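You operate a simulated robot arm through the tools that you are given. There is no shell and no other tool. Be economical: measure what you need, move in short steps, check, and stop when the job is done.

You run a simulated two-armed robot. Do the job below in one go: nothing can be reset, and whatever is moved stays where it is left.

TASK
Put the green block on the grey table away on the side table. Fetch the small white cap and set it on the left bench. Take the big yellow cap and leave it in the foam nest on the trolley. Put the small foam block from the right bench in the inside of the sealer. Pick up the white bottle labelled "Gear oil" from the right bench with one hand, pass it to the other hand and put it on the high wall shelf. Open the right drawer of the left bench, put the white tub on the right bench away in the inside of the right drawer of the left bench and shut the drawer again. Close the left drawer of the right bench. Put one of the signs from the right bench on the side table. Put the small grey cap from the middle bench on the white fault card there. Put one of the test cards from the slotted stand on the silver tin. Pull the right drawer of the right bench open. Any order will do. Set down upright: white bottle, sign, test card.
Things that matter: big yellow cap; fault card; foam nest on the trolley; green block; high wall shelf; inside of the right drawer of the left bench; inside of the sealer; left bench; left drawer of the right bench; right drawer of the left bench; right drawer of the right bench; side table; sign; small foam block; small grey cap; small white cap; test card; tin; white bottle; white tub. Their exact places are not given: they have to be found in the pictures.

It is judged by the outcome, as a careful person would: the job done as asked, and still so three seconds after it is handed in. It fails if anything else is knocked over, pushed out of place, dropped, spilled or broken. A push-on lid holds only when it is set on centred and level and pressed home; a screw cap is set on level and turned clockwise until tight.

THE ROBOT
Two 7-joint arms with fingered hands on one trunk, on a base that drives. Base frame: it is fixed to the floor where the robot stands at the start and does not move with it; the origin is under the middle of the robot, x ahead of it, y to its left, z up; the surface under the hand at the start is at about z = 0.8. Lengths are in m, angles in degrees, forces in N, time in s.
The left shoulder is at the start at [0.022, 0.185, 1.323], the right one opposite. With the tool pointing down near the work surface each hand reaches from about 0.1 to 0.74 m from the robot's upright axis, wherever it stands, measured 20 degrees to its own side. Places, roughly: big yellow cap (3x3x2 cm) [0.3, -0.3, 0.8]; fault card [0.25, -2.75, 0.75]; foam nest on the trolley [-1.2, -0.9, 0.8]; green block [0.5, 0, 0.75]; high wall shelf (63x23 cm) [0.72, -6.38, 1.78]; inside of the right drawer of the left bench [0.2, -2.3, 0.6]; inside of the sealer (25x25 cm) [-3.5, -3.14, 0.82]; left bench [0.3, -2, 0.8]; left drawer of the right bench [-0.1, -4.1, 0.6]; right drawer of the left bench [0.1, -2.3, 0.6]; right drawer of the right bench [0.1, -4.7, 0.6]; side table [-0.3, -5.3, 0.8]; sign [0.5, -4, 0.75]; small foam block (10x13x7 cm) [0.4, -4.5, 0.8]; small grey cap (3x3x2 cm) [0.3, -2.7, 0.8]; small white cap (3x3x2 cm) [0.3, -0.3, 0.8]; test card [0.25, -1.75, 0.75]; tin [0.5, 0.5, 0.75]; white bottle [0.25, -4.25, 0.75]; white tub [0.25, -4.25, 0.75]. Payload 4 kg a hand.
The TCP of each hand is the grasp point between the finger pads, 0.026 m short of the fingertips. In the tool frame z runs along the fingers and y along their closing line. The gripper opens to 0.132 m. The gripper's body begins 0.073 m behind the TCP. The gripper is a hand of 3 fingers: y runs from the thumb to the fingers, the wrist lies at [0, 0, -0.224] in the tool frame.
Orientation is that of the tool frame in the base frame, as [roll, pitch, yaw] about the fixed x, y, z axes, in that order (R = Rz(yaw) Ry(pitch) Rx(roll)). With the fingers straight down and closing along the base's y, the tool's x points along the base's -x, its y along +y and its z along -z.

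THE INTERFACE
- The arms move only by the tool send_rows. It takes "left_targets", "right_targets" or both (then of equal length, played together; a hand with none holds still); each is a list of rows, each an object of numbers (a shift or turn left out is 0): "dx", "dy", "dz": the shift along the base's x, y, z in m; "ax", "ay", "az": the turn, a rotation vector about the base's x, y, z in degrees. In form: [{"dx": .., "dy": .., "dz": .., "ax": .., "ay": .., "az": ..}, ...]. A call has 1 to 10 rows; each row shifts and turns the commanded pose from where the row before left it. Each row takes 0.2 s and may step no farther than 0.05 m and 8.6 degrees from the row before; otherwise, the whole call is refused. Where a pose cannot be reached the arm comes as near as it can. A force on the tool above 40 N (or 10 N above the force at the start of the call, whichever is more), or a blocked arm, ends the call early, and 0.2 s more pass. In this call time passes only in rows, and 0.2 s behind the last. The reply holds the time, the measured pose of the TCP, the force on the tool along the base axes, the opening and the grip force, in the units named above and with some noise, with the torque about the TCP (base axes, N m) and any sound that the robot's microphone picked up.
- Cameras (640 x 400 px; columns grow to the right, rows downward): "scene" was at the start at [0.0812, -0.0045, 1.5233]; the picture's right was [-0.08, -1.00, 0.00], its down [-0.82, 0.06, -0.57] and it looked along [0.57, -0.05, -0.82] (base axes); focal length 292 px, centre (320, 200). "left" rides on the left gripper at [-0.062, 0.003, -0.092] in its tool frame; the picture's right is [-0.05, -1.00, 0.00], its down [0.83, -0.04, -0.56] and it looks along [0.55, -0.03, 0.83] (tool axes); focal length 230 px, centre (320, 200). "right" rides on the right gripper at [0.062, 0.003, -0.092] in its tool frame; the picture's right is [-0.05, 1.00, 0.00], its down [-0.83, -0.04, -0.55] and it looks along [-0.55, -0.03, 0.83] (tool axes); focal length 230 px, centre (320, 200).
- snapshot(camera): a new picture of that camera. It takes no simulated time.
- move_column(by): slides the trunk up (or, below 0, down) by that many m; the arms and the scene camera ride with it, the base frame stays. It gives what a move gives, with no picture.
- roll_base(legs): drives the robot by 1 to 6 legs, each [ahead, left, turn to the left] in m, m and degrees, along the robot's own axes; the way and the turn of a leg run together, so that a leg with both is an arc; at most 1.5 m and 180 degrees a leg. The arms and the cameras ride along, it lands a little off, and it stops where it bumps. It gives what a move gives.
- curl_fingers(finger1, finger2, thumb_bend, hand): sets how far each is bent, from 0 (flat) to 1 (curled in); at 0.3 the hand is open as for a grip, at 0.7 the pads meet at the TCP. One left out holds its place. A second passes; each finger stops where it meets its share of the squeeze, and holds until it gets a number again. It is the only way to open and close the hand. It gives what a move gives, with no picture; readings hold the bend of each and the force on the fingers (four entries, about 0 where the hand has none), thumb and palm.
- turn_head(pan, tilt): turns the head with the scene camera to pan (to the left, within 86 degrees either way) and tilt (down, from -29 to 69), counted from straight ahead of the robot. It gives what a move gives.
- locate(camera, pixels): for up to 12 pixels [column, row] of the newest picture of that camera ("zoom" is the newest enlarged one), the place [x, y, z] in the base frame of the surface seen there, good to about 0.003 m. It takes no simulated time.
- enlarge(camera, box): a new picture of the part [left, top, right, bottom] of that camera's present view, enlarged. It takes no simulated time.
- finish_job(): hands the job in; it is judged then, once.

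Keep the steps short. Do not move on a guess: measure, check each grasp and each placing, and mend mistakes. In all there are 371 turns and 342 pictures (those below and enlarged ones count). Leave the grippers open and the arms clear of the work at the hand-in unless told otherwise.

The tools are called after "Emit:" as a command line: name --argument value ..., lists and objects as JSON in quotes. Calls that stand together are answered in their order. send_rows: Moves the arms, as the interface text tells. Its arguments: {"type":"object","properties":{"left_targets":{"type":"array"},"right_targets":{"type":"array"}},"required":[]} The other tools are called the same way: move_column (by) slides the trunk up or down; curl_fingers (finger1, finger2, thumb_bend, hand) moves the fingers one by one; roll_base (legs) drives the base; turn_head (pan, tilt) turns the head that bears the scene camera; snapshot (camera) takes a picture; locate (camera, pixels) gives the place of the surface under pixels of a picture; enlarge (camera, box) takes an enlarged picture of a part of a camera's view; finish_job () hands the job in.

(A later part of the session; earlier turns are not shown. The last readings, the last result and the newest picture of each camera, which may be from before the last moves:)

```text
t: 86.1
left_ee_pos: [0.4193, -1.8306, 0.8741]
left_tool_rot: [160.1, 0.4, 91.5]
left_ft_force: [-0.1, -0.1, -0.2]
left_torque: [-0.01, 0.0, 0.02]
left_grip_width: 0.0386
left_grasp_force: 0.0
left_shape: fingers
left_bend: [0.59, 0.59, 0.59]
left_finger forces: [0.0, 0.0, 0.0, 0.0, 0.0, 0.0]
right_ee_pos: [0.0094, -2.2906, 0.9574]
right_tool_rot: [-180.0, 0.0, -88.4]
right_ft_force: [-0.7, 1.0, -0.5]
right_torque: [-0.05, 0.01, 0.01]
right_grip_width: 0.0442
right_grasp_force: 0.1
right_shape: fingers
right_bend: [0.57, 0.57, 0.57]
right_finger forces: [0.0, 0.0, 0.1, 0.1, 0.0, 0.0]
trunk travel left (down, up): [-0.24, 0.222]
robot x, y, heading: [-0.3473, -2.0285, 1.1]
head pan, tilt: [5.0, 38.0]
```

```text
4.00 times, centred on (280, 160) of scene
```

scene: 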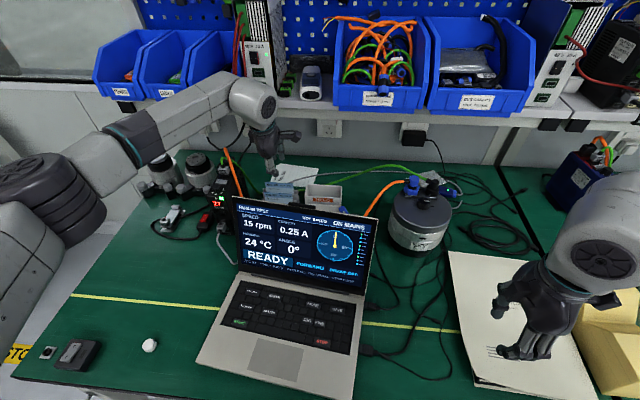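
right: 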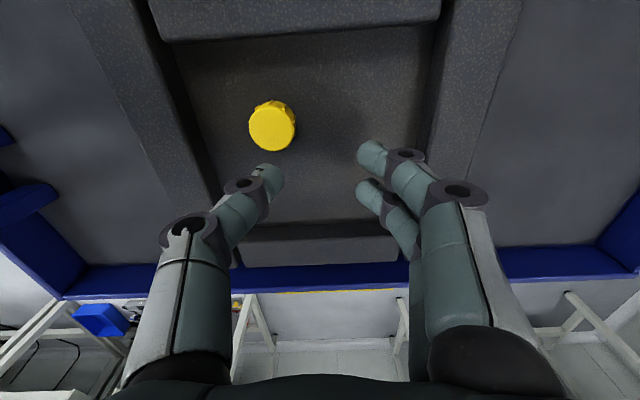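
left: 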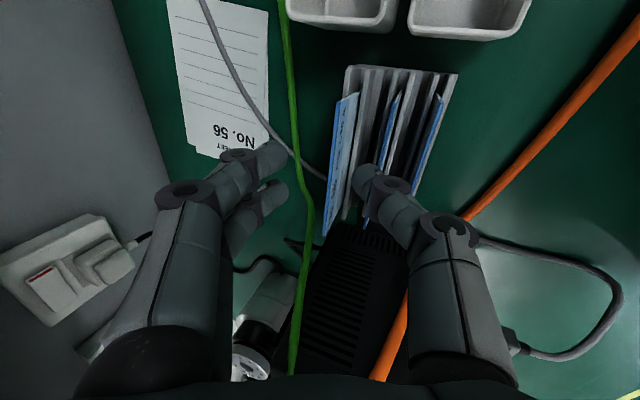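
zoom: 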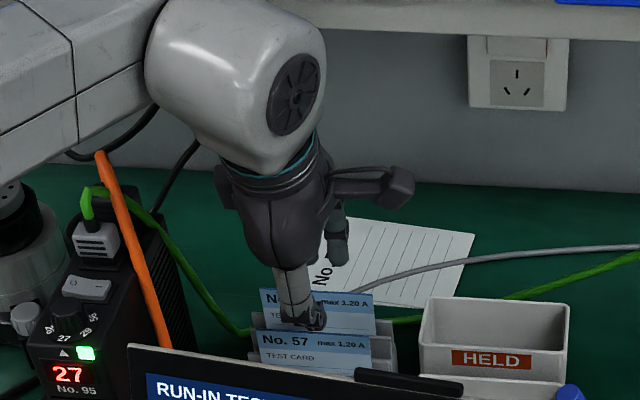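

Thumb lies in front of card 65, fingers behind. I shift 5 mm right and descend to 0.848.

Emit:
send_rows --left_targets '[{"dy": -0.005, "dz": -0.01}, {"dz": -0.01}, {"dz": -0.007}]'

Emit:
snapshot --camera "left"

```text
t: 86.9
left_ee_pos: [0.4202, -1.8372, 0.8517]
left_tool_rot: [159.5, 0.8, 91.4]
left_ft_force: [0.9, 0.8, 20.1]
left_torque: [0.0, 0.57, -0.01]
left_grip_width: 0.03
left_grasp_force: 9.0
left_shape: fingers
left_bend: [0.59, 0.59, 0.63]
left_finger forces: [0.1, 0.1, 0.0, 0.0, 19.5, 0.0]
right_ee_pos: [0.0086, -2.2907, 0.9588]
right_tool_rot: [-179.8, 0.0, -88.4]
right_ft_force: [0.0, -0.2, 0.5]
right_torque: [0.0, -0.01, 0.0]
right_grip_width: 0.0442
right_grasp_force: 0.1
right_shape: fingers
right_bend: [0.57, 0.57, 0.57]
right_finger forces: [0.0, 0.0, 0.0, 0.0, 0.0, 0.0]
trunk travel left (down, up): [-0.24, 0.222]
robot x, y, heading: [-0.3499, -2.0318, 0.7]
head pan, tilt: [5.0, 38.0]
```

```text
288 pictures are left
```

left: 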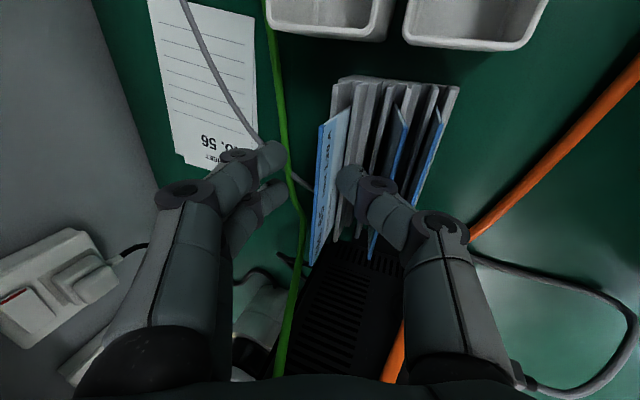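

The thumb rests on a ridge of the stand (20 N). I lift 5 mm and close on the card.

Emit:
send_rows --left_targets '[{"dz": 0.007}]'

Emit:
curl_fingers --hand "left" --finger1 0.72 --finger2 0.72 --thumb_bend 0.7

Emit:
snapshot --camera "left"

```text
t: 87.3
left_ee_pos: [0.4189, -1.8366, 0.8536]
left_tool_rot: [160.0, 0.4, 91.3]
left_ft_force: [4.3, -2.1, 6.6]
left_torque: [-0.05, 0.11, 0.07]
left_grip_width: 0.032
left_grasp_force: 3.7
left_shape: fingers
left_bend: [0.59, 0.59, 0.61]
left_finger forces: [0.1, 0.0, 0.0, 0.0, 7.5, 0.0]
right_ee_pos: [0.0095, -2.2916, 0.9566]
right_tool_rot: [-179.9, -0.1, -88.6]
right_ft_force: [0.1, 0.8, -0.4]
right_torque: [0.03, -0.04, -0.01]
right_grip_width: 0.0442
right_grasp_force: 0.1
right_shape: fingers
right_bend: [0.57, 0.57, 0.57]
right_finger forces: [0.0, 0.1, 0.0, 0.0, 0.0, 0.0]
trunk travel left (down, up): [-0.24, 0.222]
robot x, y, heading: [-0.346, -2.0314, 0.6]
head pan, tilt: [5.0, 38.0]
```

```text
t: 88.3
left_ee_pos: [0.4191, -1.8356, 0.8542]
left_tool_rot: [159.9, 0.5, 91.5]
left_ft_force: [-0.4, 0.4, -0.1]
left_torque: [0.03, 0.08, 0.0]
left_grip_width: 0.0059
left_grasp_force: 2.5
left_shape: fingers
left_bend: [0.71, 0.71, 0.7]
left_finger forces: [0.9, 1.1, 0.0, 0.0, 3.2, 0.0]
right_ee_pos: [0.0092, -2.2911, 0.9586]
right_tool_rot: [-179.8, -0.1, -88.5]
right_ft_force: [-0.9, -0.1, 0.4]
right_torque: [0.0, 0.03, 0.03]
right_grip_width: 0.044
right_grasp_force: 0.0
right_shape: fingers
right_bend: [0.57, 0.57, 0.57]
right_finger forces: [0.0, 0.0, 0.0, 0.1, 0.1, 0.1]
trunk travel left (down, up): [-0.24, 0.222]
robot x, y, heading: [-0.3435, -2.0311, 1.1]
head pan, tilt: [5.0, 38.0]
```

```text
287 pictures are left
```

left: 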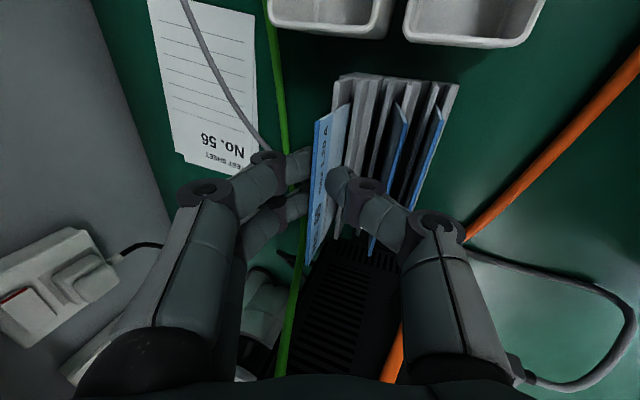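

Light grip (2.5 N). I squeeze more.

Emit:
curl_fingers --hand "left" --finger1 0.8 --finger2 0.8 --thumb_bend 0.78

```text
t: 89.3
left_ee_pos: [0.4196, -1.8357, 0.8553]
left_tool_rot: [159.8, 0.5, 91.5]
left_ft_force: [-1.9, -0.6, -1.3]
left_torque: [0.0, 0.09, -0.01]
left_grip_width: 0.0038
left_grasp_force: 17.1
left_shape: fingers
left_bend: [0.75, 0.75, 0.72]
left_finger forces: [8.2, 7.8, 0.0, 0.1, 18.0, 0.0]
right_ee_pos: [0.0096, -2.2906, 0.9583]
right_tool_rot: [-180.0, 0.0, -88.5]
right_ft_force: [-0.1, -0.3, 1.4]
right_torque: [0.02, 0.03, 0.0]
right_grip_width: 0.0441
right_grasp_force: 0.0
right_shape: fingers
right_bend: [0.57, 0.57, 0.57]
right_finger forces: [0.0, 0.0, 0.1, 0.0, 0.0, 0.0]
trunk travel left (down, up): [-0.24, 0.222]
robot x, y, heading: [-0.3456, -2.0327, 0.8]
head pan, tilt: [5.0, 38.0]
```

Firm grip of 17 N, no net load. I pull it straight up slowly.

Emit:
send_rows --left_targets '[{"dz": 0.01}, {"dz": 0.015}, {"dz": 0.02}, {"dz": 0.025}, {"dz": 0.03}, {"dz": 0.03}]'

Emit:
snapshot --camera "left"

Emit:
enlarge --camera "scene" --box '[200, 60, 360, 210]'

```text
t: 90.7
left_ee_pos: [0.419, -1.8334, 0.9844]
left_tool_rot: [159.9, 0.5, 91.4]
left_ft_force: [0.6, -0.4, -0.2]
left_torque: [-0.02, -0.03, 0.0]
left_grip_width: 0.0031
left_grasp_force: 14.9
left_shape: fingers
left_bend: [0.77, 0.77, 0.72]
left_finger forces: [7.2, 7.5, 0.0, 0.0, 14.8, 0.1]
right_ee_pos: [0.008, -2.2911, 0.958]
right_tool_rot: [-179.9, 0.0, -88.6]
right_ft_force: [-1.0, 0.6, 0.1]
right_torque: [-0.02, 0.05, 0.0]
right_grip_width: 0.0441
right_grasp_force: 0.0
right_shape: fingers
right_bend: [0.57, 0.57, 0.57]
right_finger forces: [0.0, 0.0, 0.0, 0.1, 0.0, 0.1]
trunk travel left (down, up): [-0.24, 0.222]
robot x, y, heading: [-0.3456, -2.0305, 0.9]
head pan, tilt: [5.0, 38.0]
```

```text
286 pictures are left
```

left: 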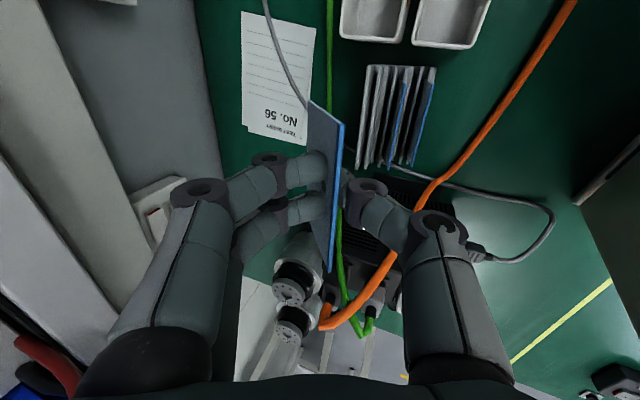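

```text
2.67 times, centred on (280, 135) of scene
```

zoom: 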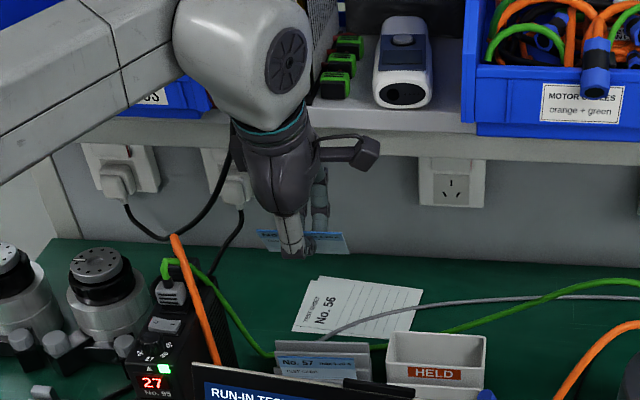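

The card came out but swung in the grip. I measure its lie.

Emit:
enlarge --camera "left" --box '[240, 80, 400, 280]'

Emit:
locate --camera "left" --pixels '[[312, 108], [340, 125], [342, 130], [331, 265], [322, 130], [318, 240], [310, 120], [335, 170]]'

Emit:
enlarge --camera "scene" --box '[250, 115, 346, 175]'

```text
2.00 times, centred on (320, 180) of left
```

zoom: 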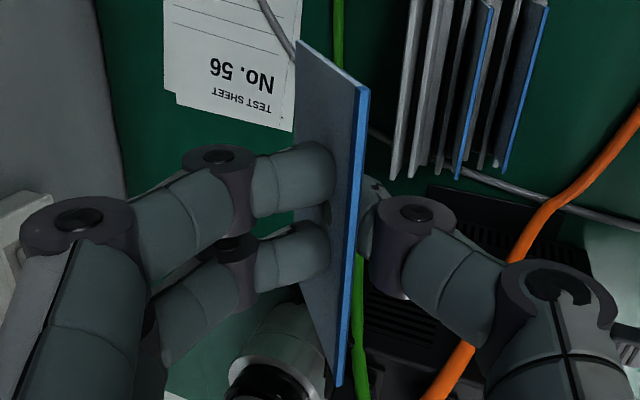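

```text
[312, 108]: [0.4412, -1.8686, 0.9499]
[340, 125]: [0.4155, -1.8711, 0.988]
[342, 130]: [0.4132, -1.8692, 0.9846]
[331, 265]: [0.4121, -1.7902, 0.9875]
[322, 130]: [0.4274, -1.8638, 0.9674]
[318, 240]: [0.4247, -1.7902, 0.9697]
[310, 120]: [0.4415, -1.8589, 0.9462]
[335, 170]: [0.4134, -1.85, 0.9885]
```

```text
6.67 times, centred on (298, 145) of scene
```

zoom: 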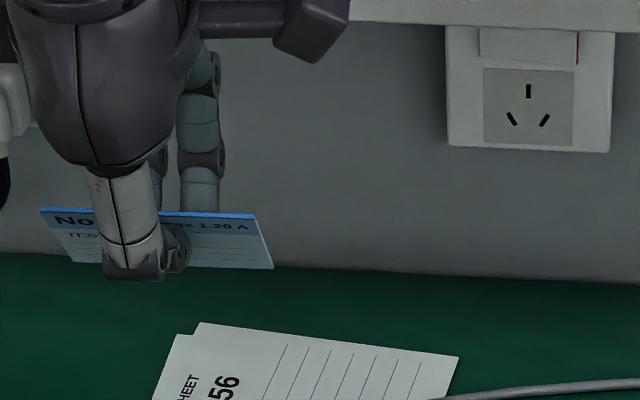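

The card is ~8×5 cm and now leans 35° forward in the grip—correctable. I raise the trunk and draw the hand back over the laptop.

Emit:
move_column --by 0.13

Emit:
send_rows --left_targets '[{"dx": -0.04, "dz": 0.01}, {"dx": -0.04, "dz": 0.01}, {"dx": -0.04}, {"dx": -0.04}, {"dx": -0.04}, {"dx": -0.04}, {"dx": -0.04}]'

Emit:
roll_base --legs '[[-0.3, 0, 0]]'

```text
t: 92.3
left_ee_pos: [0.4206, -1.8352, 1.113]
left_tool_rot: [160.0, 0.5, 91.4]
left_ft_force: [0.3, -0.5, -1.0]
left_torque: [0.0, 0.02, 0.05]
left_grip_width: 0.0033
left_grasp_force: 15.3
left_shape: fingers
left_bend: [0.77, 0.77, 0.72]
left_finger forces: [7.3, 7.4, 0.0, 0.1, 14.8, 0.1]
right_ee_pos: [0.0096, -2.2905, 1.0883]
right_tool_rot: [-180.0, 0.0, -88.4]
right_ft_force: [0.2, 0.7, 0.7]
right_torque: [0.02, 0.01, 0.02]
right_grip_width: 0.0441
right_grasp_force: 0.1
right_shape: fingers
right_bend: [0.57, 0.57, 0.57]
right_finger forces: [0.0, 0.0, 0.0, 0.1, 0.1, 0.0]
trunk travel left (down, up): [-0.37, 0.092]
robot x, y, heading: [-0.3456, -2.0314, 0.9]
head pan, tilt: [5.0, 38.0]
```

```text
t: 93.9
left_ee_pos: [0.1406, -1.8359, 1.1349]
left_tool_rot: [159.9, 0.6, 91.3]
left_ft_force: [-0.1, -0.5, 0.3]
left_torque: [0.0, -0.02, -0.01]
left_grip_width: 0.003
left_grasp_force: 14.3
left_shape: fingers
left_bend: [0.77, 0.77, 0.72]
left_finger forces: [7.1, 7.4, 0.0, 0.0, 14.5, 0.1]
right_ee_pos: [0.0072, -2.2898, 1.089]
right_tool_rot: [-179.9, 0.0, -88.5]
right_ft_force: [0.1, 0.0, 0.6]
right_torque: [0.02, 0.0, 0.01]
right_grip_width: 0.044
right_grasp_force: 0.1
right_shape: fingers
right_bend: [0.57, 0.57, 0.57]
right_finger forces: [0.1, 0.0, 0.1, 0.1, 0.0, 0.0]
trunk travel left (down, up): [-0.37, 0.092]
robot x, y, heading: [-0.3478, -2.0314, 1.3]
head pan, tilt: [5.0, 38.0]
```

```text
t: 96.0
left_ee_pos: [-0.1616, -1.8428, 1.1339]
left_tool_rot: [160.0, 0.5, 91.1]
left_ft_force: [-0.1, 1.0, 0.4]
left_torque: [0.01, 0.05, -0.03]
left_grip_width: 0.0029
left_grasp_force: 14.6
left_shape: fingers
left_bend: [0.77, 0.77, 0.72]
left_finger forces: [7.1, 7.5, 0.1, 0.0, 14.5, 0.1]
right_ee_pos: [-0.2976, -2.2967, 1.0868]
right_tool_rot: [180.0, 0.0, -88.8]
right_ft_force: [0.2, -1.0, -0.2]
right_torque: [-0.01, 0.0, 0.02]
right_grip_width: 0.0442
right_grasp_force: 0.0
right_shape: fingers
right_bend: [0.57, 0.57, 0.57]
right_finger forces: [0.0, 0.0, 0.0, 0.0, 0.1, 0.1]
trunk travel left (down, up): [-0.37, 0.092]
robot x, y, heading: [-0.6538, -2.0348, 0.5]
head pan, tilt: [5.0, 38.0]
```

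Next I drive left along to the grey table, then toward it.

Emit:
roll_base --legs '[[0, 1.3, 0], [0, 0.95, 0], [0.35, 0, 0]]'

Emit:
turn_head --pan 5 --tilt 50

Emit:
snapshot --camera "scene"

```text
t: 108.0
left_ee_pos: [-0.0564, 0.407, 1.1367]
left_tool_rot: [159.7, 0.2, 93.9]
left_ft_force: [-0.4, -0.2, 0.5]
left_torque: [-0.02, 0.01, 0.02]
left_grip_width: 0.0033
left_grasp_force: 14.3
left_shape: fingers
left_bend: [0.77, 0.77, 0.72]
left_finger forces: [7.1, 7.4, 0.0, 0.1, 14.6, 0.0]
right_ee_pos: [-0.1775, -0.0584, 1.0898]
right_tool_rot: [-179.6, 0.3, -87.0]
right_ft_force: [0.0, 0.7, -0.1]
right_torque: [-0.02, 0.02, 0.0]
right_grip_width: 0.0444
right_grasp_force: 0.0
right_shape: fingers
right_bend: [0.57, 0.57, 0.57]
right_finger forces: [0.0, 0.0, 0.0, 0.0, 0.1, 0.0]
trunk travel left (down, up): [-0.37, 0.092]
robot x, y, heading: [-0.5332, 0.1969, 2.4]
head pan, tilt: [5.0, 38.0]
stopped in leg 3: the robot was blocked; the commanded pose is now the measured one
```

```text
t: 108.7
left_ee_pos: [-0.0589, 0.405, 1.1388]
left_tool_rot: [159.7, 0.2, 93.6]
left_ft_force: [1.0, 0.9, -0.4]
left_torque: [0.0, -0.03, 0.06]
left_grip_width: 0.0032
left_grasp_force: 14.8
left_shape: fingers
left_bend: [0.77, 0.77, 0.72]
left_finger forces: [7.1, 7.4, 0.1, 0.0, 14.5, 0.0]
right_ee_pos: [-0.1817, -0.0586, 1.0907]
right_tool_rot: [-179.3, 0.3, -87.3]
right_ft_force: [-0.7, 0.5, 0.0]
right_torque: [0.02, -0.03, -0.02]
right_grip_width: 0.0442
right_grasp_force: 0.2
right_shape: fingers
right_bend: [0.57, 0.57, 0.57]
right_finger forces: [0.0, 0.0, 0.1, 0.0, 0.1, 0.1]
trunk travel left (down, up): [-0.37, 0.092]
robot x, y, heading: [-0.5311, 0.1988, 2.2]
head pan, tilt: [5.0, 50.0]
```

```text
282 pictures are left
```

scene: 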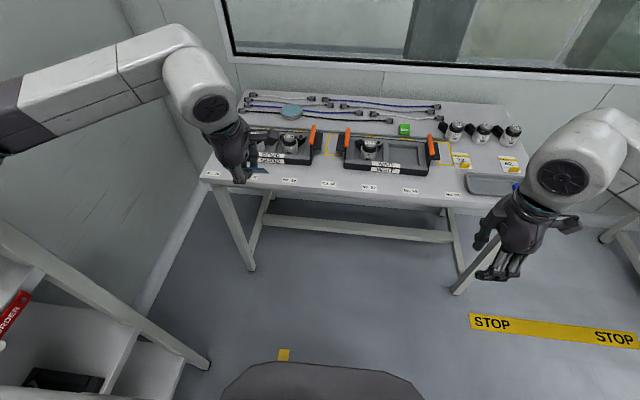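

A rack on the left blocked me. I measure where it stands.

Emit:
locate --camera "scene" --pixels '[[200, 362], [10, 235], [120, 310], [100, 385], [15, 310], [225, 230], [250, 265], [330, 190], [450, 290]]'

Emit:
turn_head --pan 60 --tilt 45

Emit:
snapshot --camera "scene"

```text
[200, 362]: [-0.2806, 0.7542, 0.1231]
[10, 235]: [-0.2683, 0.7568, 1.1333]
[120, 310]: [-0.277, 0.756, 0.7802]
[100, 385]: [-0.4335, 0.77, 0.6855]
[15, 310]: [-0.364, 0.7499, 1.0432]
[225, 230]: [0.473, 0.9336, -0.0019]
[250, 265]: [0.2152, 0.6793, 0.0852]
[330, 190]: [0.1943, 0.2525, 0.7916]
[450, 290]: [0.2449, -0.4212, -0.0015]
```

```text
t: 109.9
left_ee_pos: [-0.0583, 0.4044, 1.1382]
left_tool_rot: [159.7, 0.2, 93.5]
left_ft_force: [0.4, -1.0, -0.3]
left_torque: [0.02, -0.02, -0.01]
left_grip_width: 0.0028
left_grasp_force: 14.3
left_shape: fingers
left_bend: [0.77, 0.77, 0.72]
left_finger forces: [7.1, 7.5, 0.0, 0.0, 14.4, 0.0]
right_ee_pos: [-0.1811, -0.0592, 1.0926]
right_tool_rot: [-179.3, 0.2, -87.1]
right_ft_force: [-0.4, 0.3, -0.1]
right_torque: [-0.01, -0.01, 0.02]
right_grip_width: 0.0442
right_grasp_force: 0.1
right_shape: fingers
right_bend: [0.57, 0.57, 0.57]
right_finger forces: [0.1, 0.0, 0.0, 0.0, 0.0, 0.0]
trunk travel left (down, up): [-0.37, 0.092]
robot x, y, heading: [-0.5319, 0.1964, 2.2]
head pan, tilt: [60.0, 45.0]
```

```text
281 pictures are left
```

scene: 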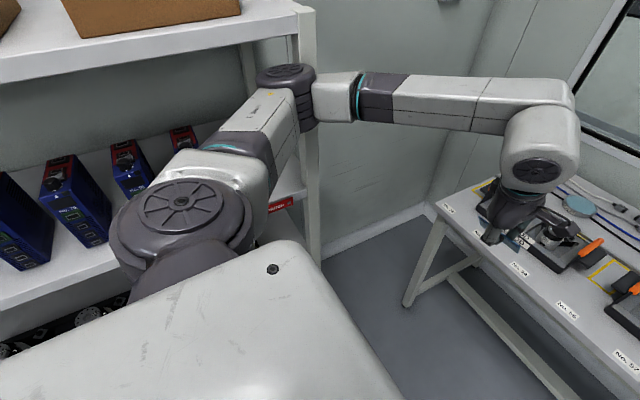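

The left elbow touched a rack post. I move right, then ahead.

Emit:
roll_base --legs '[[0, -0.2, -2], [0.45, 0, 0]]'

Emit:
turn_head --pan 20 --tilt 50

Emit:
snapshot --camera "scene"

```text
t: 113.9
left_ee_pos: [0.4208, 0.1779, 1.131]
left_tool_rot: [160.4, 0.4, 90.7]
left_ft_force: [0.1, 0.4, 1.0]
left_torque: [-0.01, -0.01, 0.01]
left_grip_width: 0.0032
left_grasp_force: 14.7
left_shape: fingers
left_bend: [0.77, 0.77, 0.72]
left_finger forces: [7.1, 7.4, 0.1, 0.0, 14.5, 0.1]
right_ee_pos: [0.2762, -0.2799, 1.0885]
right_tool_rot: [-179.9, 0.0, -90.0]
right_ft_force: [0.1, -0.3, 0.2]
right_torque: [-0.02, -0.01, 0.0]
right_grip_width: 0.0445
right_grasp_force: 0.0
right_shape: fingers
right_bend: [0.57, 0.57, 0.57]
right_finger forces: [0.0, 0.0, 0.0, 0.1, 0.1, 0.1]
trunk travel left (down, up): [-0.37, 0.092]
robot x, y, heading: [-0.0727, -0.0125, -0.5]
head pan, tilt: [60.0, 45.0]
```

```text
t: 115.0
left_ee_pos: [0.4212, 0.1761, 1.1316]
left_tool_rot: [160.4, 0.4, 90.7]
left_ft_force: [-0.8, -0.5, 0.1]
left_torque: [-0.02, -0.02, 0.0]
left_grip_width: 0.0032
left_grasp_force: 14.1
left_shape: fingers
left_bend: [0.77, 0.77, 0.72]
left_finger forces: [7.2, 7.4, 0.0, 0.1, 14.5, 0.1]
right_ee_pos: [0.2769, -0.2815, 1.0882]
right_tool_rot: [-179.9, 0.0, -90.1]
right_ft_force: [-0.8, -0.3, -0.7]
right_torque: [-0.02, 0.04, 0.04]
right_grip_width: 0.0441
right_grasp_force: 0.0
right_shape: fingers
right_bend: [0.57, 0.57, 0.57]
right_finger forces: [0.0, 0.1, 0.0, 0.0, 0.1, 0.0]
trunk travel left (down, up): [-0.37, 0.092]
robot x, y, heading: [-0.0697, -0.0115, -0.7]
head pan, tilt: [20.0, 50.0]
```

```text
280 pictures are left
```

scene: 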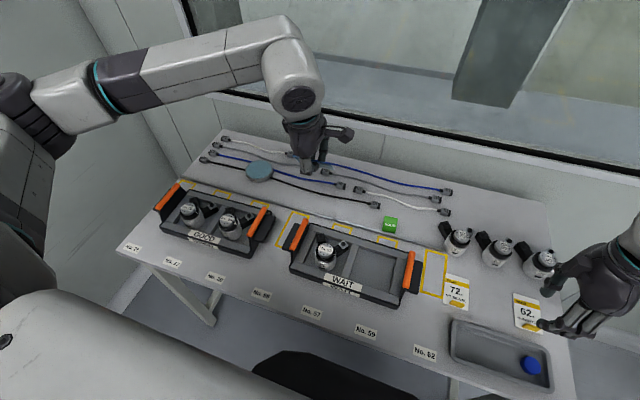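

I go closer to the tin: ahead 0.1, left 0.2.

Emit:
roll_base --legs '[[0.08, 0, 0], [0, 0.2, 0]]'

Emit:
enlarge --camera "scene" --box '[240, 150, 400, 250]'

```text
t: 117.2
left_ee_pos: [0.504, 0.3723, 1.1325]
left_tool_rot: [160.4, 0.2, 90.6]
left_ft_force: [-0.2, -0.4, -0.1]
left_torque: [0.03, 0.02, -0.01]
left_grip_width: 0.0033
left_grasp_force: 14.6
left_shape: fingers
left_bend: [0.77, 0.77, 0.72]
left_finger forces: [7.1, 7.5, 0.0, 0.0, 14.5, 0.0]
right_ee_pos: [0.3588, -0.0833, 1.0873]
right_tool_rot: [-179.9, 0.1, -90.0]
right_ft_force: [0.0, -0.9, 0.2]
right_torque: [-0.04, 0.01, 0.01]
right_grip_width: 0.0443
right_grasp_force: 0.2
right_shape: fingers
right_bend: [0.57, 0.57, 0.57]
right_finger forces: [0.0, 0.0, 0.1, 0.0, 0.0, 0.0]
trunk travel left (down, up): [-0.37, 0.092]
robot x, y, heading: [0.0126, 0.1891, -0.7]
head pan, tilt: [20.0, 50.0]
```

```text
4.00 times, centred on (320, 200) of scene
```

zoom: 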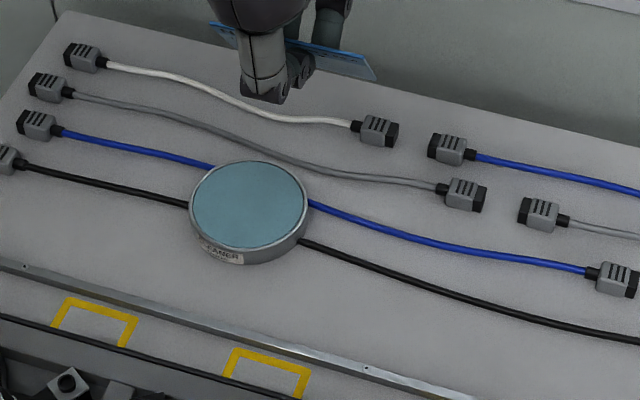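

Emit:
locate --camera "zoom" --pixels '[[195, 205], [303, 200], [248, 164], [250, 246], [250, 205], [215, 180], [285, 230], [249, 255]]'

Emit:
send_rows --left_targets '[{"ay": 7}, {"ay": 7}, {"ay": 7}, {"ay": 7}, {"ay": 7}]'

Emit:
snapshot --camera "left"

Emit:
enlarge --camera "scene" --box '[260, 100, 380, 175]'

```text
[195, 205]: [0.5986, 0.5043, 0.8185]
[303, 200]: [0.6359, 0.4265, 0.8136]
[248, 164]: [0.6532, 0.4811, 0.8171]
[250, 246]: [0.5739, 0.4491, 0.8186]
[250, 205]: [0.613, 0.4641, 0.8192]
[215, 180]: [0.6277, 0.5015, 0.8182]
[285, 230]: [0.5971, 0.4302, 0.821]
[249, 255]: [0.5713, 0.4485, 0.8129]
```

```text
t: 118.4
left_ee_pos: [0.5033, 0.3738, 1.1311]
left_tool_rot: [-164.5, -0.1, 90.6]
left_ft_force: [0.7, -0.2, -0.4]
left_torque: [0.03, 0.01, -0.02]
left_grip_width: 0.0034
left_grasp_force: 14.8
left_shape: fingers
left_bend: [0.77, 0.77, 0.72]
left_finger forces: [6.9, 7.5, 0.0, 0.0, 14.5, 0.0]
right_ee_pos: [0.3593, -0.0817, 1.0871]
right_tool_rot: [179.9, -0.1, -90.0]
right_ft_force: [-1.2, 0.2, -0.3]
right_torque: [0.01, -0.01, 0.04]
right_grip_width: 0.0443
right_grasp_force: 0.1
right_shape: fingers
right_bend: [0.57, 0.57, 0.57]
right_finger forces: [0.0, 0.1, 0.0, 0.1, 0.1, 0.1]
trunk travel left (down, up): [-0.37, 0.092]
robot x, y, heading: [0.0124, 0.1891, -0.8]
head pan, tilt: [20.0, 50.0]
```

```text
278 pictures are left
```

left: 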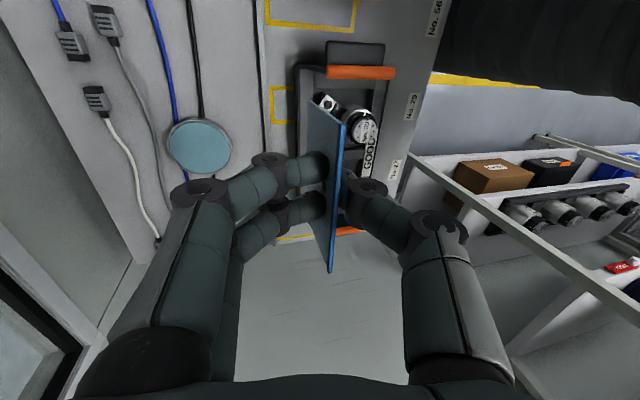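

```text
5.33 times, centred on (320, 138) of scene
```

zoom: 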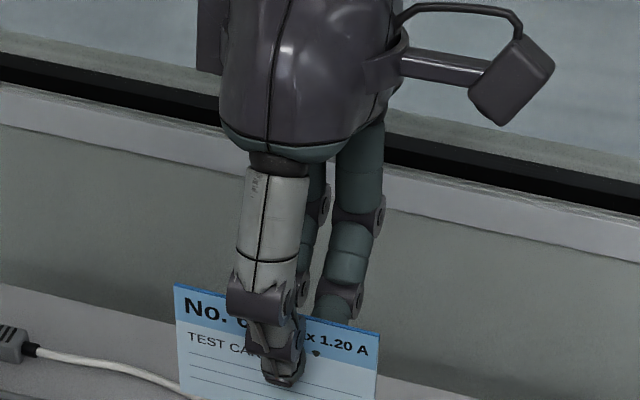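

I check the card's uprightness by measuring its face.

Emit:
enlarge --camera "scene" --box '[280, 145, 344, 185]'

Emit:
locate --camera "zoom" --pixels '[[135, 95], [155, 240], [165, 300], [330, 180], [325, 250], [318, 320], [330, 148], [140, 150], [230, 290], [240, 315]]'

```text
10.00 times, centred on (312, 165) of scene
```

zoom: 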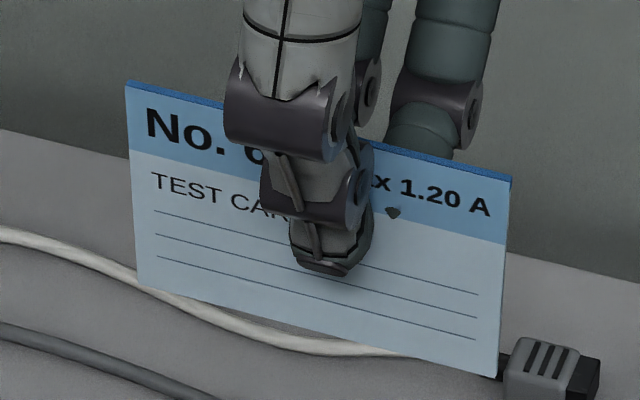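

```text
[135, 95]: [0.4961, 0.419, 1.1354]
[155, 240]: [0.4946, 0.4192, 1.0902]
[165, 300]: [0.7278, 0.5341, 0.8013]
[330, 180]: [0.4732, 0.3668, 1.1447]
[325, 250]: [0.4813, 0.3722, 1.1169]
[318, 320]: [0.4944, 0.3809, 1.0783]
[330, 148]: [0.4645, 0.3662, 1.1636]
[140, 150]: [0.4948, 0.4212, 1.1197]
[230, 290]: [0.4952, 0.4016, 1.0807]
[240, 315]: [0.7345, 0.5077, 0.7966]
```

Emit:
locate --camera "zoom" --pixels '[[140, 110], [145, 200], [150, 270], [200, 200], [210, 280], [420, 200], [420, 280], [420, 335], [490, 200], [490, 280], [485, 355], [500, 182]]'

```text
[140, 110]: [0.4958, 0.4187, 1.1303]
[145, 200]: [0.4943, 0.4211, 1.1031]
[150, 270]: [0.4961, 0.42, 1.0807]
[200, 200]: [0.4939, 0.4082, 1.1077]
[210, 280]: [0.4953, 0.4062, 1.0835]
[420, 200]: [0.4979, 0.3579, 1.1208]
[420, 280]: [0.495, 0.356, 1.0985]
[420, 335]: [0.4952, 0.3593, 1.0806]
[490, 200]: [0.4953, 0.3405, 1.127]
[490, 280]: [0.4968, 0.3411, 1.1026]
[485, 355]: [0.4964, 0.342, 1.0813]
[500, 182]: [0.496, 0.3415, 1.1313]
```

The card is vertical within ~1°, bottom about 0.0547 below the TCP. I lower the trunk and check the wall clearance behind the tin.

Emit:
move_column --by -0.1

Emit:
snapshot --camera "scene"

Emit:
locate --camera "scene" --pixels '[[210, 100], [360, 70], [400, 110], [400, 140], [230, 70], [380, 30]]'

```text
t: 119.8
left_ee_pos: [0.5031, 0.3749, 1.0315]
left_tool_rot: [-164.7, 0.1, 90.7]
left_ft_force: [1.3, -0.3, -0.1]
left_torque: [-0.02, -0.02, 0.0]
left_grip_width: 0.0033
left_grasp_force: 14.7
left_shape: fingers
left_bend: [0.77, 0.77, 0.72]
left_finger forces: [7.0, 7.5, 0.0, 0.0, 14.5, 0.0]
right_ee_pos: [0.3582, -0.0821, 0.9881]
right_tool_rot: [-179.9, 0.0, -90.0]
right_ft_force: [-0.1, 0.4, -1.2]
right_torque: [-0.01, 0.0, 0.01]
right_grip_width: 0.0443
right_grasp_force: 0.0
right_shape: fingers
right_bend: [0.57, 0.57, 0.57]
right_finger forces: [0.0, 0.0, 0.0, 0.0, 0.0, 0.0]
trunk travel left (down, up): [-0.27, 0.192]
robot x, y, heading: [0.007, 0.1849, -0.5]
head pan, tilt: [20.0, 50.0]
```

```text
275 pictures are left
```

scene: 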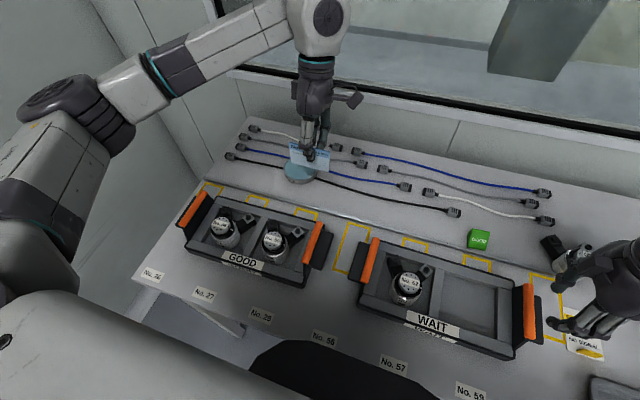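

```text
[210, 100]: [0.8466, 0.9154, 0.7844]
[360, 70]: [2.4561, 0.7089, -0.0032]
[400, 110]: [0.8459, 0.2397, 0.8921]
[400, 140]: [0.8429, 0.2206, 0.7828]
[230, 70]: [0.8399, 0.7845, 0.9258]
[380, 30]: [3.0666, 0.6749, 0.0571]
```

Wall at x≈0.845, fine. I move over the tin and descend partly.

Emit:
send_rows --left_targets '[{"dx": 0.039, "dy": 0.028}, {"dx": 0.039, "dy": 0.028}, {"dx": 0.038, "dy": 0.027}, {"dz": -0.04}, {"dz": -0.04}, {"dz": -0.03}]'

Emit:
enlarge --camera "scene" --box '[270, 120, 350, 190]'

```text
t: 121.2
left_ee_pos: [0.6225, 0.4587, 0.9213]
left_tool_rot: [-164.5, 0.0, 90.7]
left_ft_force: [-0.6, 0.1, 0.0]
left_torque: [0.0, -0.01, 0.02]
left_grip_width: 0.0032
left_grasp_force: 13.9
left_shape: fingers
left_bend: [0.77, 0.77, 0.72]
left_finger forces: [6.9, 7.4, 0.0, 0.1, 14.2, 0.0]
right_ee_pos: [0.3593, -0.0828, 0.9869]
right_tool_rot: [-180.0, -0.1, -90.0]
right_ft_force: [-0.9, 0.6, -0.2]
right_torque: [0.0, 0.01, -0.02]
right_grip_width: 0.0442
right_grasp_force: 0.0
right_shape: fingers
right_bend: [0.57, 0.57, 0.57]
right_finger forces: [0.0, 0.1, 0.1, 0.0, 0.0, 0.0]
trunk travel left (down, up): [-0.27, 0.192]
robot x, y, heading: [0.0082, 0.1856, -0.6]
head pan, tilt: [20.0, 50.0]
```

```text
5.71 times, centred on (310, 155) of scene
```

zoom: 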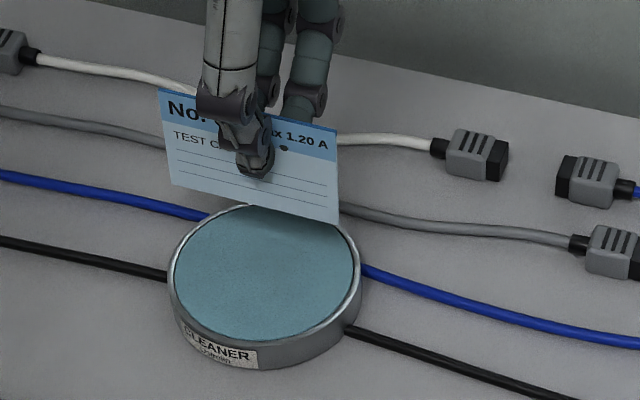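

Emit:
locate --camera "zoom" --pixels '[[172, 180], [170, 110], [335, 160], [332, 215], [200, 185], [310, 210], [262, 275], [180, 270], [350, 270], [265, 330], [262, 337]]'

```text
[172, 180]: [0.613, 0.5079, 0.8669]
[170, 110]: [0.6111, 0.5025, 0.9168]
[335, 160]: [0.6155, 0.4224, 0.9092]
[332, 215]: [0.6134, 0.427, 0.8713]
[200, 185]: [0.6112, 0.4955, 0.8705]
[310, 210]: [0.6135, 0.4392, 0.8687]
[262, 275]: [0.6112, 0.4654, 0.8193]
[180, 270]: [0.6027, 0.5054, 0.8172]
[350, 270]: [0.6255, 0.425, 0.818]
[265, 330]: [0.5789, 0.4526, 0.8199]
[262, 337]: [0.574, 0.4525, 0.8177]
```

Card is centred over the tin (0.613, 0.465). I lower to near contact.

Emit:
send_rows --left_targets '[{"dz": -0.02}, {"dz": -0.015}, {"dz": -0.006}]'

Emit:
enlarge --camera "scene" --box '[270, 120, 350, 190]'

```text
t: 122.0
left_ee_pos: [0.6205, 0.4577, 0.8817]
left_tool_rot: [-164.6, -0.1, 90.8]
left_ft_force: [0.5, 0.2, -0.4]
left_torque: [0.02, -0.01, 0.0]
left_grip_width: 0.003
left_grasp_force: 14.4
left_shape: fingers
left_bend: [0.77, 0.77, 0.72]
left_finger forces: [6.9, 7.4, 0.0, 0.0, 14.3, 0.0]
right_ee_pos: [0.3581, -0.0822, 0.9877]
right_tool_rot: [-180.0, 0.0, -89.9]
right_ft_force: [-0.2, 0.0, -0.4]
right_torque: [-0.03, 0.02, -0.01]
right_grip_width: 0.0443
right_grasp_force: 0.1
right_shape: fingers
right_bend: [0.57, 0.57, 0.57]
right_finger forces: [0.1, 0.0, 0.0, 0.1, 0.0, 0.0]
trunk travel left (down, up): [-0.27, 0.192]
robot x, y, heading: [0.011, 0.1853, -0.7]
head pan, tilt: [20.0, 50.0]
```

```text
5.71 times, centred on (310, 155) of scene
```

zoom: 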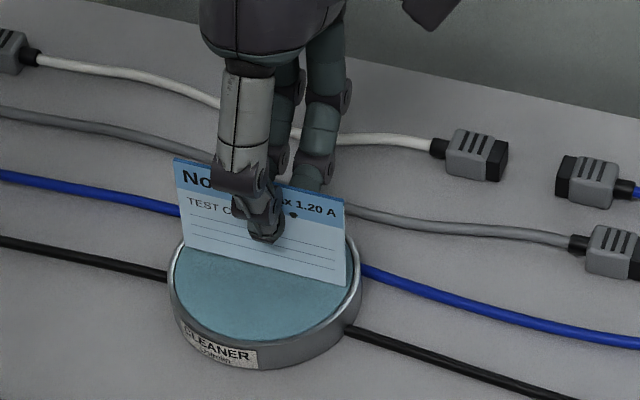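

Emit:
send_rows --left_targets '[{"dz": -0.003}, {"dz": -0.002}, {"dz": -0.002}]'

```text
t: 122.8
left_ee_pos: [0.6198, 0.4569, 0.8736]
left_tool_rot: [-164.7, 0.0, 90.8]
left_ft_force: [0.9, 0.7, 5.7]
left_torque: [0.01, -0.05, -0.01]
left_grip_width: 0.0033
left_grasp_force: 15.5
left_shape: fingers
left_bend: [0.77, 0.77, 0.72]
left_finger forces: [8.6, 7.2, 0.0, 0.0, 15.3, 0.0]
right_ee_pos: [0.3583, -0.0817, 0.9883]
right_tool_rot: [-179.9, 0.0, -90.0]
right_ft_force: [0.6, 0.2, -1.2]
right_torque: [0.01, 0.01, -0.01]
right_grip_width: 0.0443
right_grasp_force: 0.0
right_shape: fingers
right_bend: [0.57, 0.57, 0.57]
right_finger forces: [0.0, 0.0, 0.1, 0.0, 0.1, 0.0]
trunk travel left (down, up): [-0.27, 0.192]
robot x, y, heading: [0.0096, 0.1874, -0.8]
head pan, tilt: [20.0, 50.0]
```

Contact 5.7 N. I measure verticality before letting go.

Emit:
enlarge --camera "scene" --box '[280, 130, 344, 180]'

Emit:
locate --camera "zoom" --pixels '[[130, 120], [135, 150], [140, 190], [145, 220], [430, 190], [430, 215], [430, 240], [430, 270], [200, 210], [200, 235], [400, 200], [400, 260]]'

```text
8.00 times, centred on (312, 155) of scene
```

zoom: 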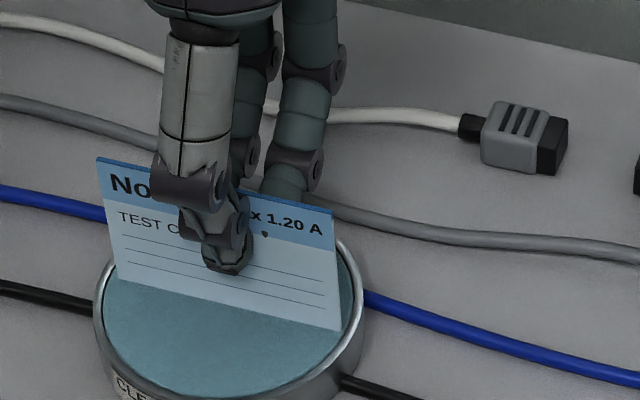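

```text
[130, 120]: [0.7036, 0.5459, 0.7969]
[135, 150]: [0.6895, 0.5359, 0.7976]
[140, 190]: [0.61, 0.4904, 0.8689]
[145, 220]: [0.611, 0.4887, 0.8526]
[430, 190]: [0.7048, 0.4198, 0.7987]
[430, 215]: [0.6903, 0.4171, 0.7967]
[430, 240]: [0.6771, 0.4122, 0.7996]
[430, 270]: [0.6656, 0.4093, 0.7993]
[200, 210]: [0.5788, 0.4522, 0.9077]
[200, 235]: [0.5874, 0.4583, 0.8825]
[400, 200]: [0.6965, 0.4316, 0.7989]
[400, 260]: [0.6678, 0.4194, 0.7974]
```

Emit:
locate --camera "zoom" --pixels '[[110, 175], [115, 215], [120, 255], [125, 272], [325, 225], [325, 250], [325, 280], [328, 315], [270, 250], [270, 300], [150, 240], [150, 275]]'

```text
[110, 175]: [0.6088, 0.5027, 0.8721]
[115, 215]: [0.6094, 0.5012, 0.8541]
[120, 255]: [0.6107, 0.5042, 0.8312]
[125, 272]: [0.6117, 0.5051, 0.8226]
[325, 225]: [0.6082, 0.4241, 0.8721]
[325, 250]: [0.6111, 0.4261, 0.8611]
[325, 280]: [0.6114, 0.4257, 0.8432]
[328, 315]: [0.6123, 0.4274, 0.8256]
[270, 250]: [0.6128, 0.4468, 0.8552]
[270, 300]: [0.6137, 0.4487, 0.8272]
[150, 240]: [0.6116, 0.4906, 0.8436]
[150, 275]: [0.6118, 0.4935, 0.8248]
```

Pressing made it lean ~4° toward me. I lift 3 mm, rotate back and touch down lightly.

Emit:
send_rows --left_targets '[{"dz": 0.004}, {"ay": 3.5}]'

Emit:
enlarge --camera "scene" --box '[280, 130, 344, 180]'

Emit:
locate --camera "zoom" --pixels '[[110, 170], [115, 190], [115, 215], [120, 240], [122, 255], [325, 215], [325, 235], [325, 250], [325, 280], [328, 305], [270, 240], [270, 290]]'

```text
t: 123.4
left_ee_pos: [0.6201, 0.4573, 0.8769]
left_tool_rot: [-161.2, 0.0, 90.9]
left_ft_force: [-0.3, 0.1, 0.1]
left_torque: [0.02, -0.01, 0.03]
left_grip_width: 0.0029
left_grasp_force: 14.2
left_shape: fingers
left_bend: [0.77, 0.77, 0.72]
left_finger forces: [7.0, 7.2, 0.0, 0.1, 14.3, 0.0]
right_ee_pos: [0.359, -0.083, 0.9882]
right_tool_rot: [179.9, 0.0, -90.0]
right_ft_force: [-0.5, 0.2, 0.0]
right_torque: [0.0, -0.01, 0.01]
right_grip_width: 0.0442
right_grasp_force: 0.2
right_shape: fingers
right_bend: [0.57, 0.57, 0.57]
right_finger forces: [0.0, 0.0, 0.0, 0.1, 0.1, 0.0]
trunk travel left (down, up): [-0.27, 0.192]
robot x, y, heading: [0.0101, 0.1906, -0.6]
head pan, tilt: [20.0, 50.0]
```

```text
8.00 times, centred on (312, 155) of scene
```

zoom: 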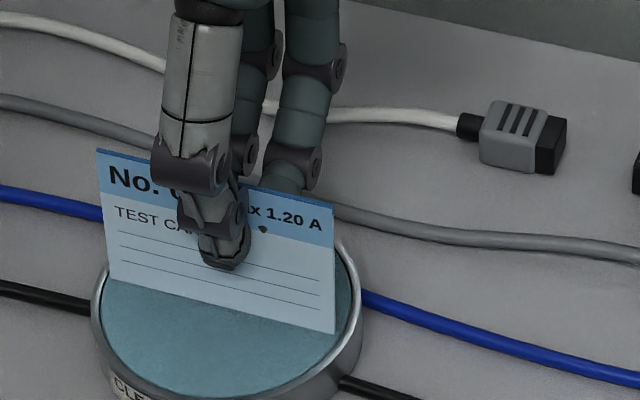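

```text
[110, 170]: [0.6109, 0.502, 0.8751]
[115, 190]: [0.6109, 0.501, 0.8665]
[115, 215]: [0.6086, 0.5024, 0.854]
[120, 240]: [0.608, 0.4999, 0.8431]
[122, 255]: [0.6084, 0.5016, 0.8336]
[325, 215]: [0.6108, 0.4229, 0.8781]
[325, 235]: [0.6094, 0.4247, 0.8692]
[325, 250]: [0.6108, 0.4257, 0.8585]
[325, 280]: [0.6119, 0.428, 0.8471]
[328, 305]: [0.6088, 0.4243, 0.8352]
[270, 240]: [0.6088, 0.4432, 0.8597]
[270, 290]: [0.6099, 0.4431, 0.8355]
```

Near vertical now. I touch down in 1 mm steps.

Emit:
send_rows --left_targets '[{"dz": -0.0015}]'

```text
t: 123.8
left_ee_pos: [0.6195, 0.458, 0.8758]
left_tool_rot: [-161.0, -0.1, 90.9]
left_ft_force: [-0.3, -0.7, -0.1]
left_torque: [0.02, -0.02, -0.04]
left_grip_width: 0.0032
left_grasp_force: 14.8
left_shape: fingers
left_bend: [0.77, 0.77, 0.72]
left_finger forces: [7.0, 7.2, 0.1, 0.0, 14.2, 0.1]
right_ee_pos: [0.3592, -0.082, 0.9869]
right_tool_rot: [180.0, -0.1, -89.9]
right_ft_force: [-0.3, -0.1, 0.5]
right_torque: [0.0, -0.01, -0.02]
right_grip_width: 0.0442
right_grasp_force: 0.0
right_shape: fingers
right_bend: [0.57, 0.57, 0.57]
right_finger forces: [0.0, 0.0, 0.1, 0.1, 0.0, 0.0]
trunk travel left (down, up): [-0.27, 0.192]
robot x, y, heading: [0.0058, 0.1874, -0.8]
head pan, tilt: [20.0, 50.0]
```

Emit:
send_rows --left_targets '[{"dz": -0.001}]'

```text
t: 124.2
left_ee_pos: [0.6196, 0.4577, 0.8752]
left_tool_rot: [-161.1, -0.1, 90.9]
left_ft_force: [0.1, 0.3, -0.6]
left_torque: [0.0, -0.02, 0.0]
left_grip_width: 0.0031
left_grasp_force: 14.5
left_shape: fingers
left_bend: [0.77, 0.77, 0.72]
left_finger forces: [7.1, 7.2, 0.0, 0.1, 14.2, 0.0]
right_ee_pos: [0.3589, -0.0825, 0.9874]
right_tool_rot: [180.0, 0.0, -89.9]
right_ft_force: [-0.2, 0.2, 0.3]
right_torque: [0.01, -0.05, -0.03]
right_grip_width: 0.0441
right_grasp_force: 0.0
right_shape: fingers
right_bend: [0.57, 0.57, 0.57]
right_finger forces: [0.0, 0.0, 0.1, 0.1, 0.0, 0.0]
trunk travel left (down, up): [-0.27, 0.192]
robot x, y, heading: [0.0072, 0.1904, -0.4]
head pan, tilt: [20.0, 50.0]
```

Emit:
send_rows --left_targets '[{"dz": -0.001}]'

```text
t: 124.6
left_ee_pos: [0.6191, 0.4574, 0.8737]
left_tool_rot: [-161.1, -0.1, 90.8]
left_ft_force: [-0.1, 0.6, 1.1]
left_torque: [-0.02, 0.0, 0.0]
left_grip_width: 0.003
left_grasp_force: 14.3
left_shape: fingers
left_bend: [0.77, 0.77, 0.72]
left_finger forces: [7.4, 7.0, 0.0, 0.0, 14.5, 0.0]
right_ee_pos: [0.3589, -0.0828, 0.9883]
right_tool_rot: [-179.9, 0.0, -90.0]
right_ft_force: [-0.4, -0.1, 0.0]
right_torque: [0.02, -0.04, 0.0]
right_grip_width: 0.044
right_grasp_force: 0.1
right_shape: fingers
right_bend: [0.57, 0.57, 0.57]
right_finger forces: [0.0, 0.0, 0.1, 0.0, 0.0, 0.0]
trunk travel left (down, up): [-0.27, 0.192]
robot x, y, heading: [0.0138, 0.1861, -0.6]
head pan, tilt: [20.0, 50.0]
```

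Light contact. I relax the grip in a first stage.

Emit:
send_rows --left_targets '[{"dz": -0.0006}]'

Emit:
curl_fingers --hand "left" --finger1 0.74 --finger2 0.74 --thumb_bend 0.7

Emit:
enlarge --camera "scene" --box '[280, 130, 344, 180]'

Emit:
locate --camera "zoom" --pixels '[[110, 175], [115, 195], [115, 215], [120, 240], [122, 260], [325, 220], [325, 240], [325, 255], [325, 280], [328, 310], [270, 245], [270, 300]]'

```text
t: 125.0
left_ee_pos: [0.6192, 0.4571, 0.8748]
left_tool_rot: [-161.1, -0.1, 90.8]
left_ft_force: [0.1, 2.2, 5.0]
left_torque: [-0.01, 0.0, 0.01]
left_grip_width: 0.0031
left_grasp_force: 15.2
left_shape: fingers
left_bend: [0.77, 0.77, 0.72]
left_finger forces: [8.1, 7.1, 0.0, 0.0, 15.3, 0.0]
right_ee_pos: [0.3574, -0.082, 0.9875]
right_tool_rot: [-179.9, 0.0, -89.9]
right_ft_force: [0.5, -0.2, 0.3]
right_torque: [-0.04, -0.02, -0.03]
right_grip_width: 0.0444
right_grasp_force: 0.1
right_shape: fingers
right_bend: [0.57, 0.57, 0.57]
right_finger forces: [0.0, 0.1, 0.0, 0.0, 0.1, 0.1]
trunk travel left (down, up): [-0.27, 0.192]
robot x, y, heading: [0.0094, 0.1869, -0.4]
head pan, tilt: [20.0, 50.0]
```

```text
t: 126.0
left_ee_pos: [0.6196, 0.459, 0.8747]
left_tool_rot: [-161.0, -0.1, 90.8]
left_ft_force: [-1.1, 2.3, 5.6]
left_torque: [0.02, 0.06, -0.01]
left_grip_width: 0.0046
left_grasp_force: 3.9
left_shape: fingers
left_bend: [0.74, 0.74, 0.69]
left_finger forces: [2.0, 2.3, 0.0, 0.0, 3.9, 0.1]
right_ee_pos: [0.358, -0.0822, 0.9872]
right_tool_rot: [-179.9, 0.0, -90.0]
right_ft_force: [-0.2, 0.0, -0.6]
right_torque: [0.02, 0.03, -0.03]
right_grip_width: 0.0441
right_grasp_force: 0.0
right_shape: fingers
right_bend: [0.57, 0.57, 0.57]
right_finger forces: [0.1, 0.1, 0.1, 0.1, 0.0, 0.0]
trunk travel left (down, up): [-0.27, 0.192]
robot x, y, heading: [0.0075, 0.1877, -0.6]
head pan, tilt: [20.0, 50.0]
```

```text
8.00 times, centred on (312, 155) of scene
```

zoom: 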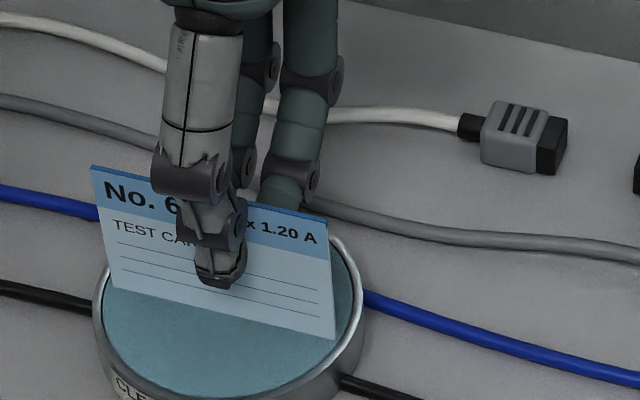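

```text
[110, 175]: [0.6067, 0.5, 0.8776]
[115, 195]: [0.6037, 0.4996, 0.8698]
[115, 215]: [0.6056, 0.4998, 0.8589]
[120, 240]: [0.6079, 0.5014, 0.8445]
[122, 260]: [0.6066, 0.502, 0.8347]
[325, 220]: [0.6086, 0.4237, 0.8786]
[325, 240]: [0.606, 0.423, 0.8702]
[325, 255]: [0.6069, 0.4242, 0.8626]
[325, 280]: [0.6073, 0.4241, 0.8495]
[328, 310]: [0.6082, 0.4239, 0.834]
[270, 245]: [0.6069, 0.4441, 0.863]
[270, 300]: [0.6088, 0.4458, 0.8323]
```

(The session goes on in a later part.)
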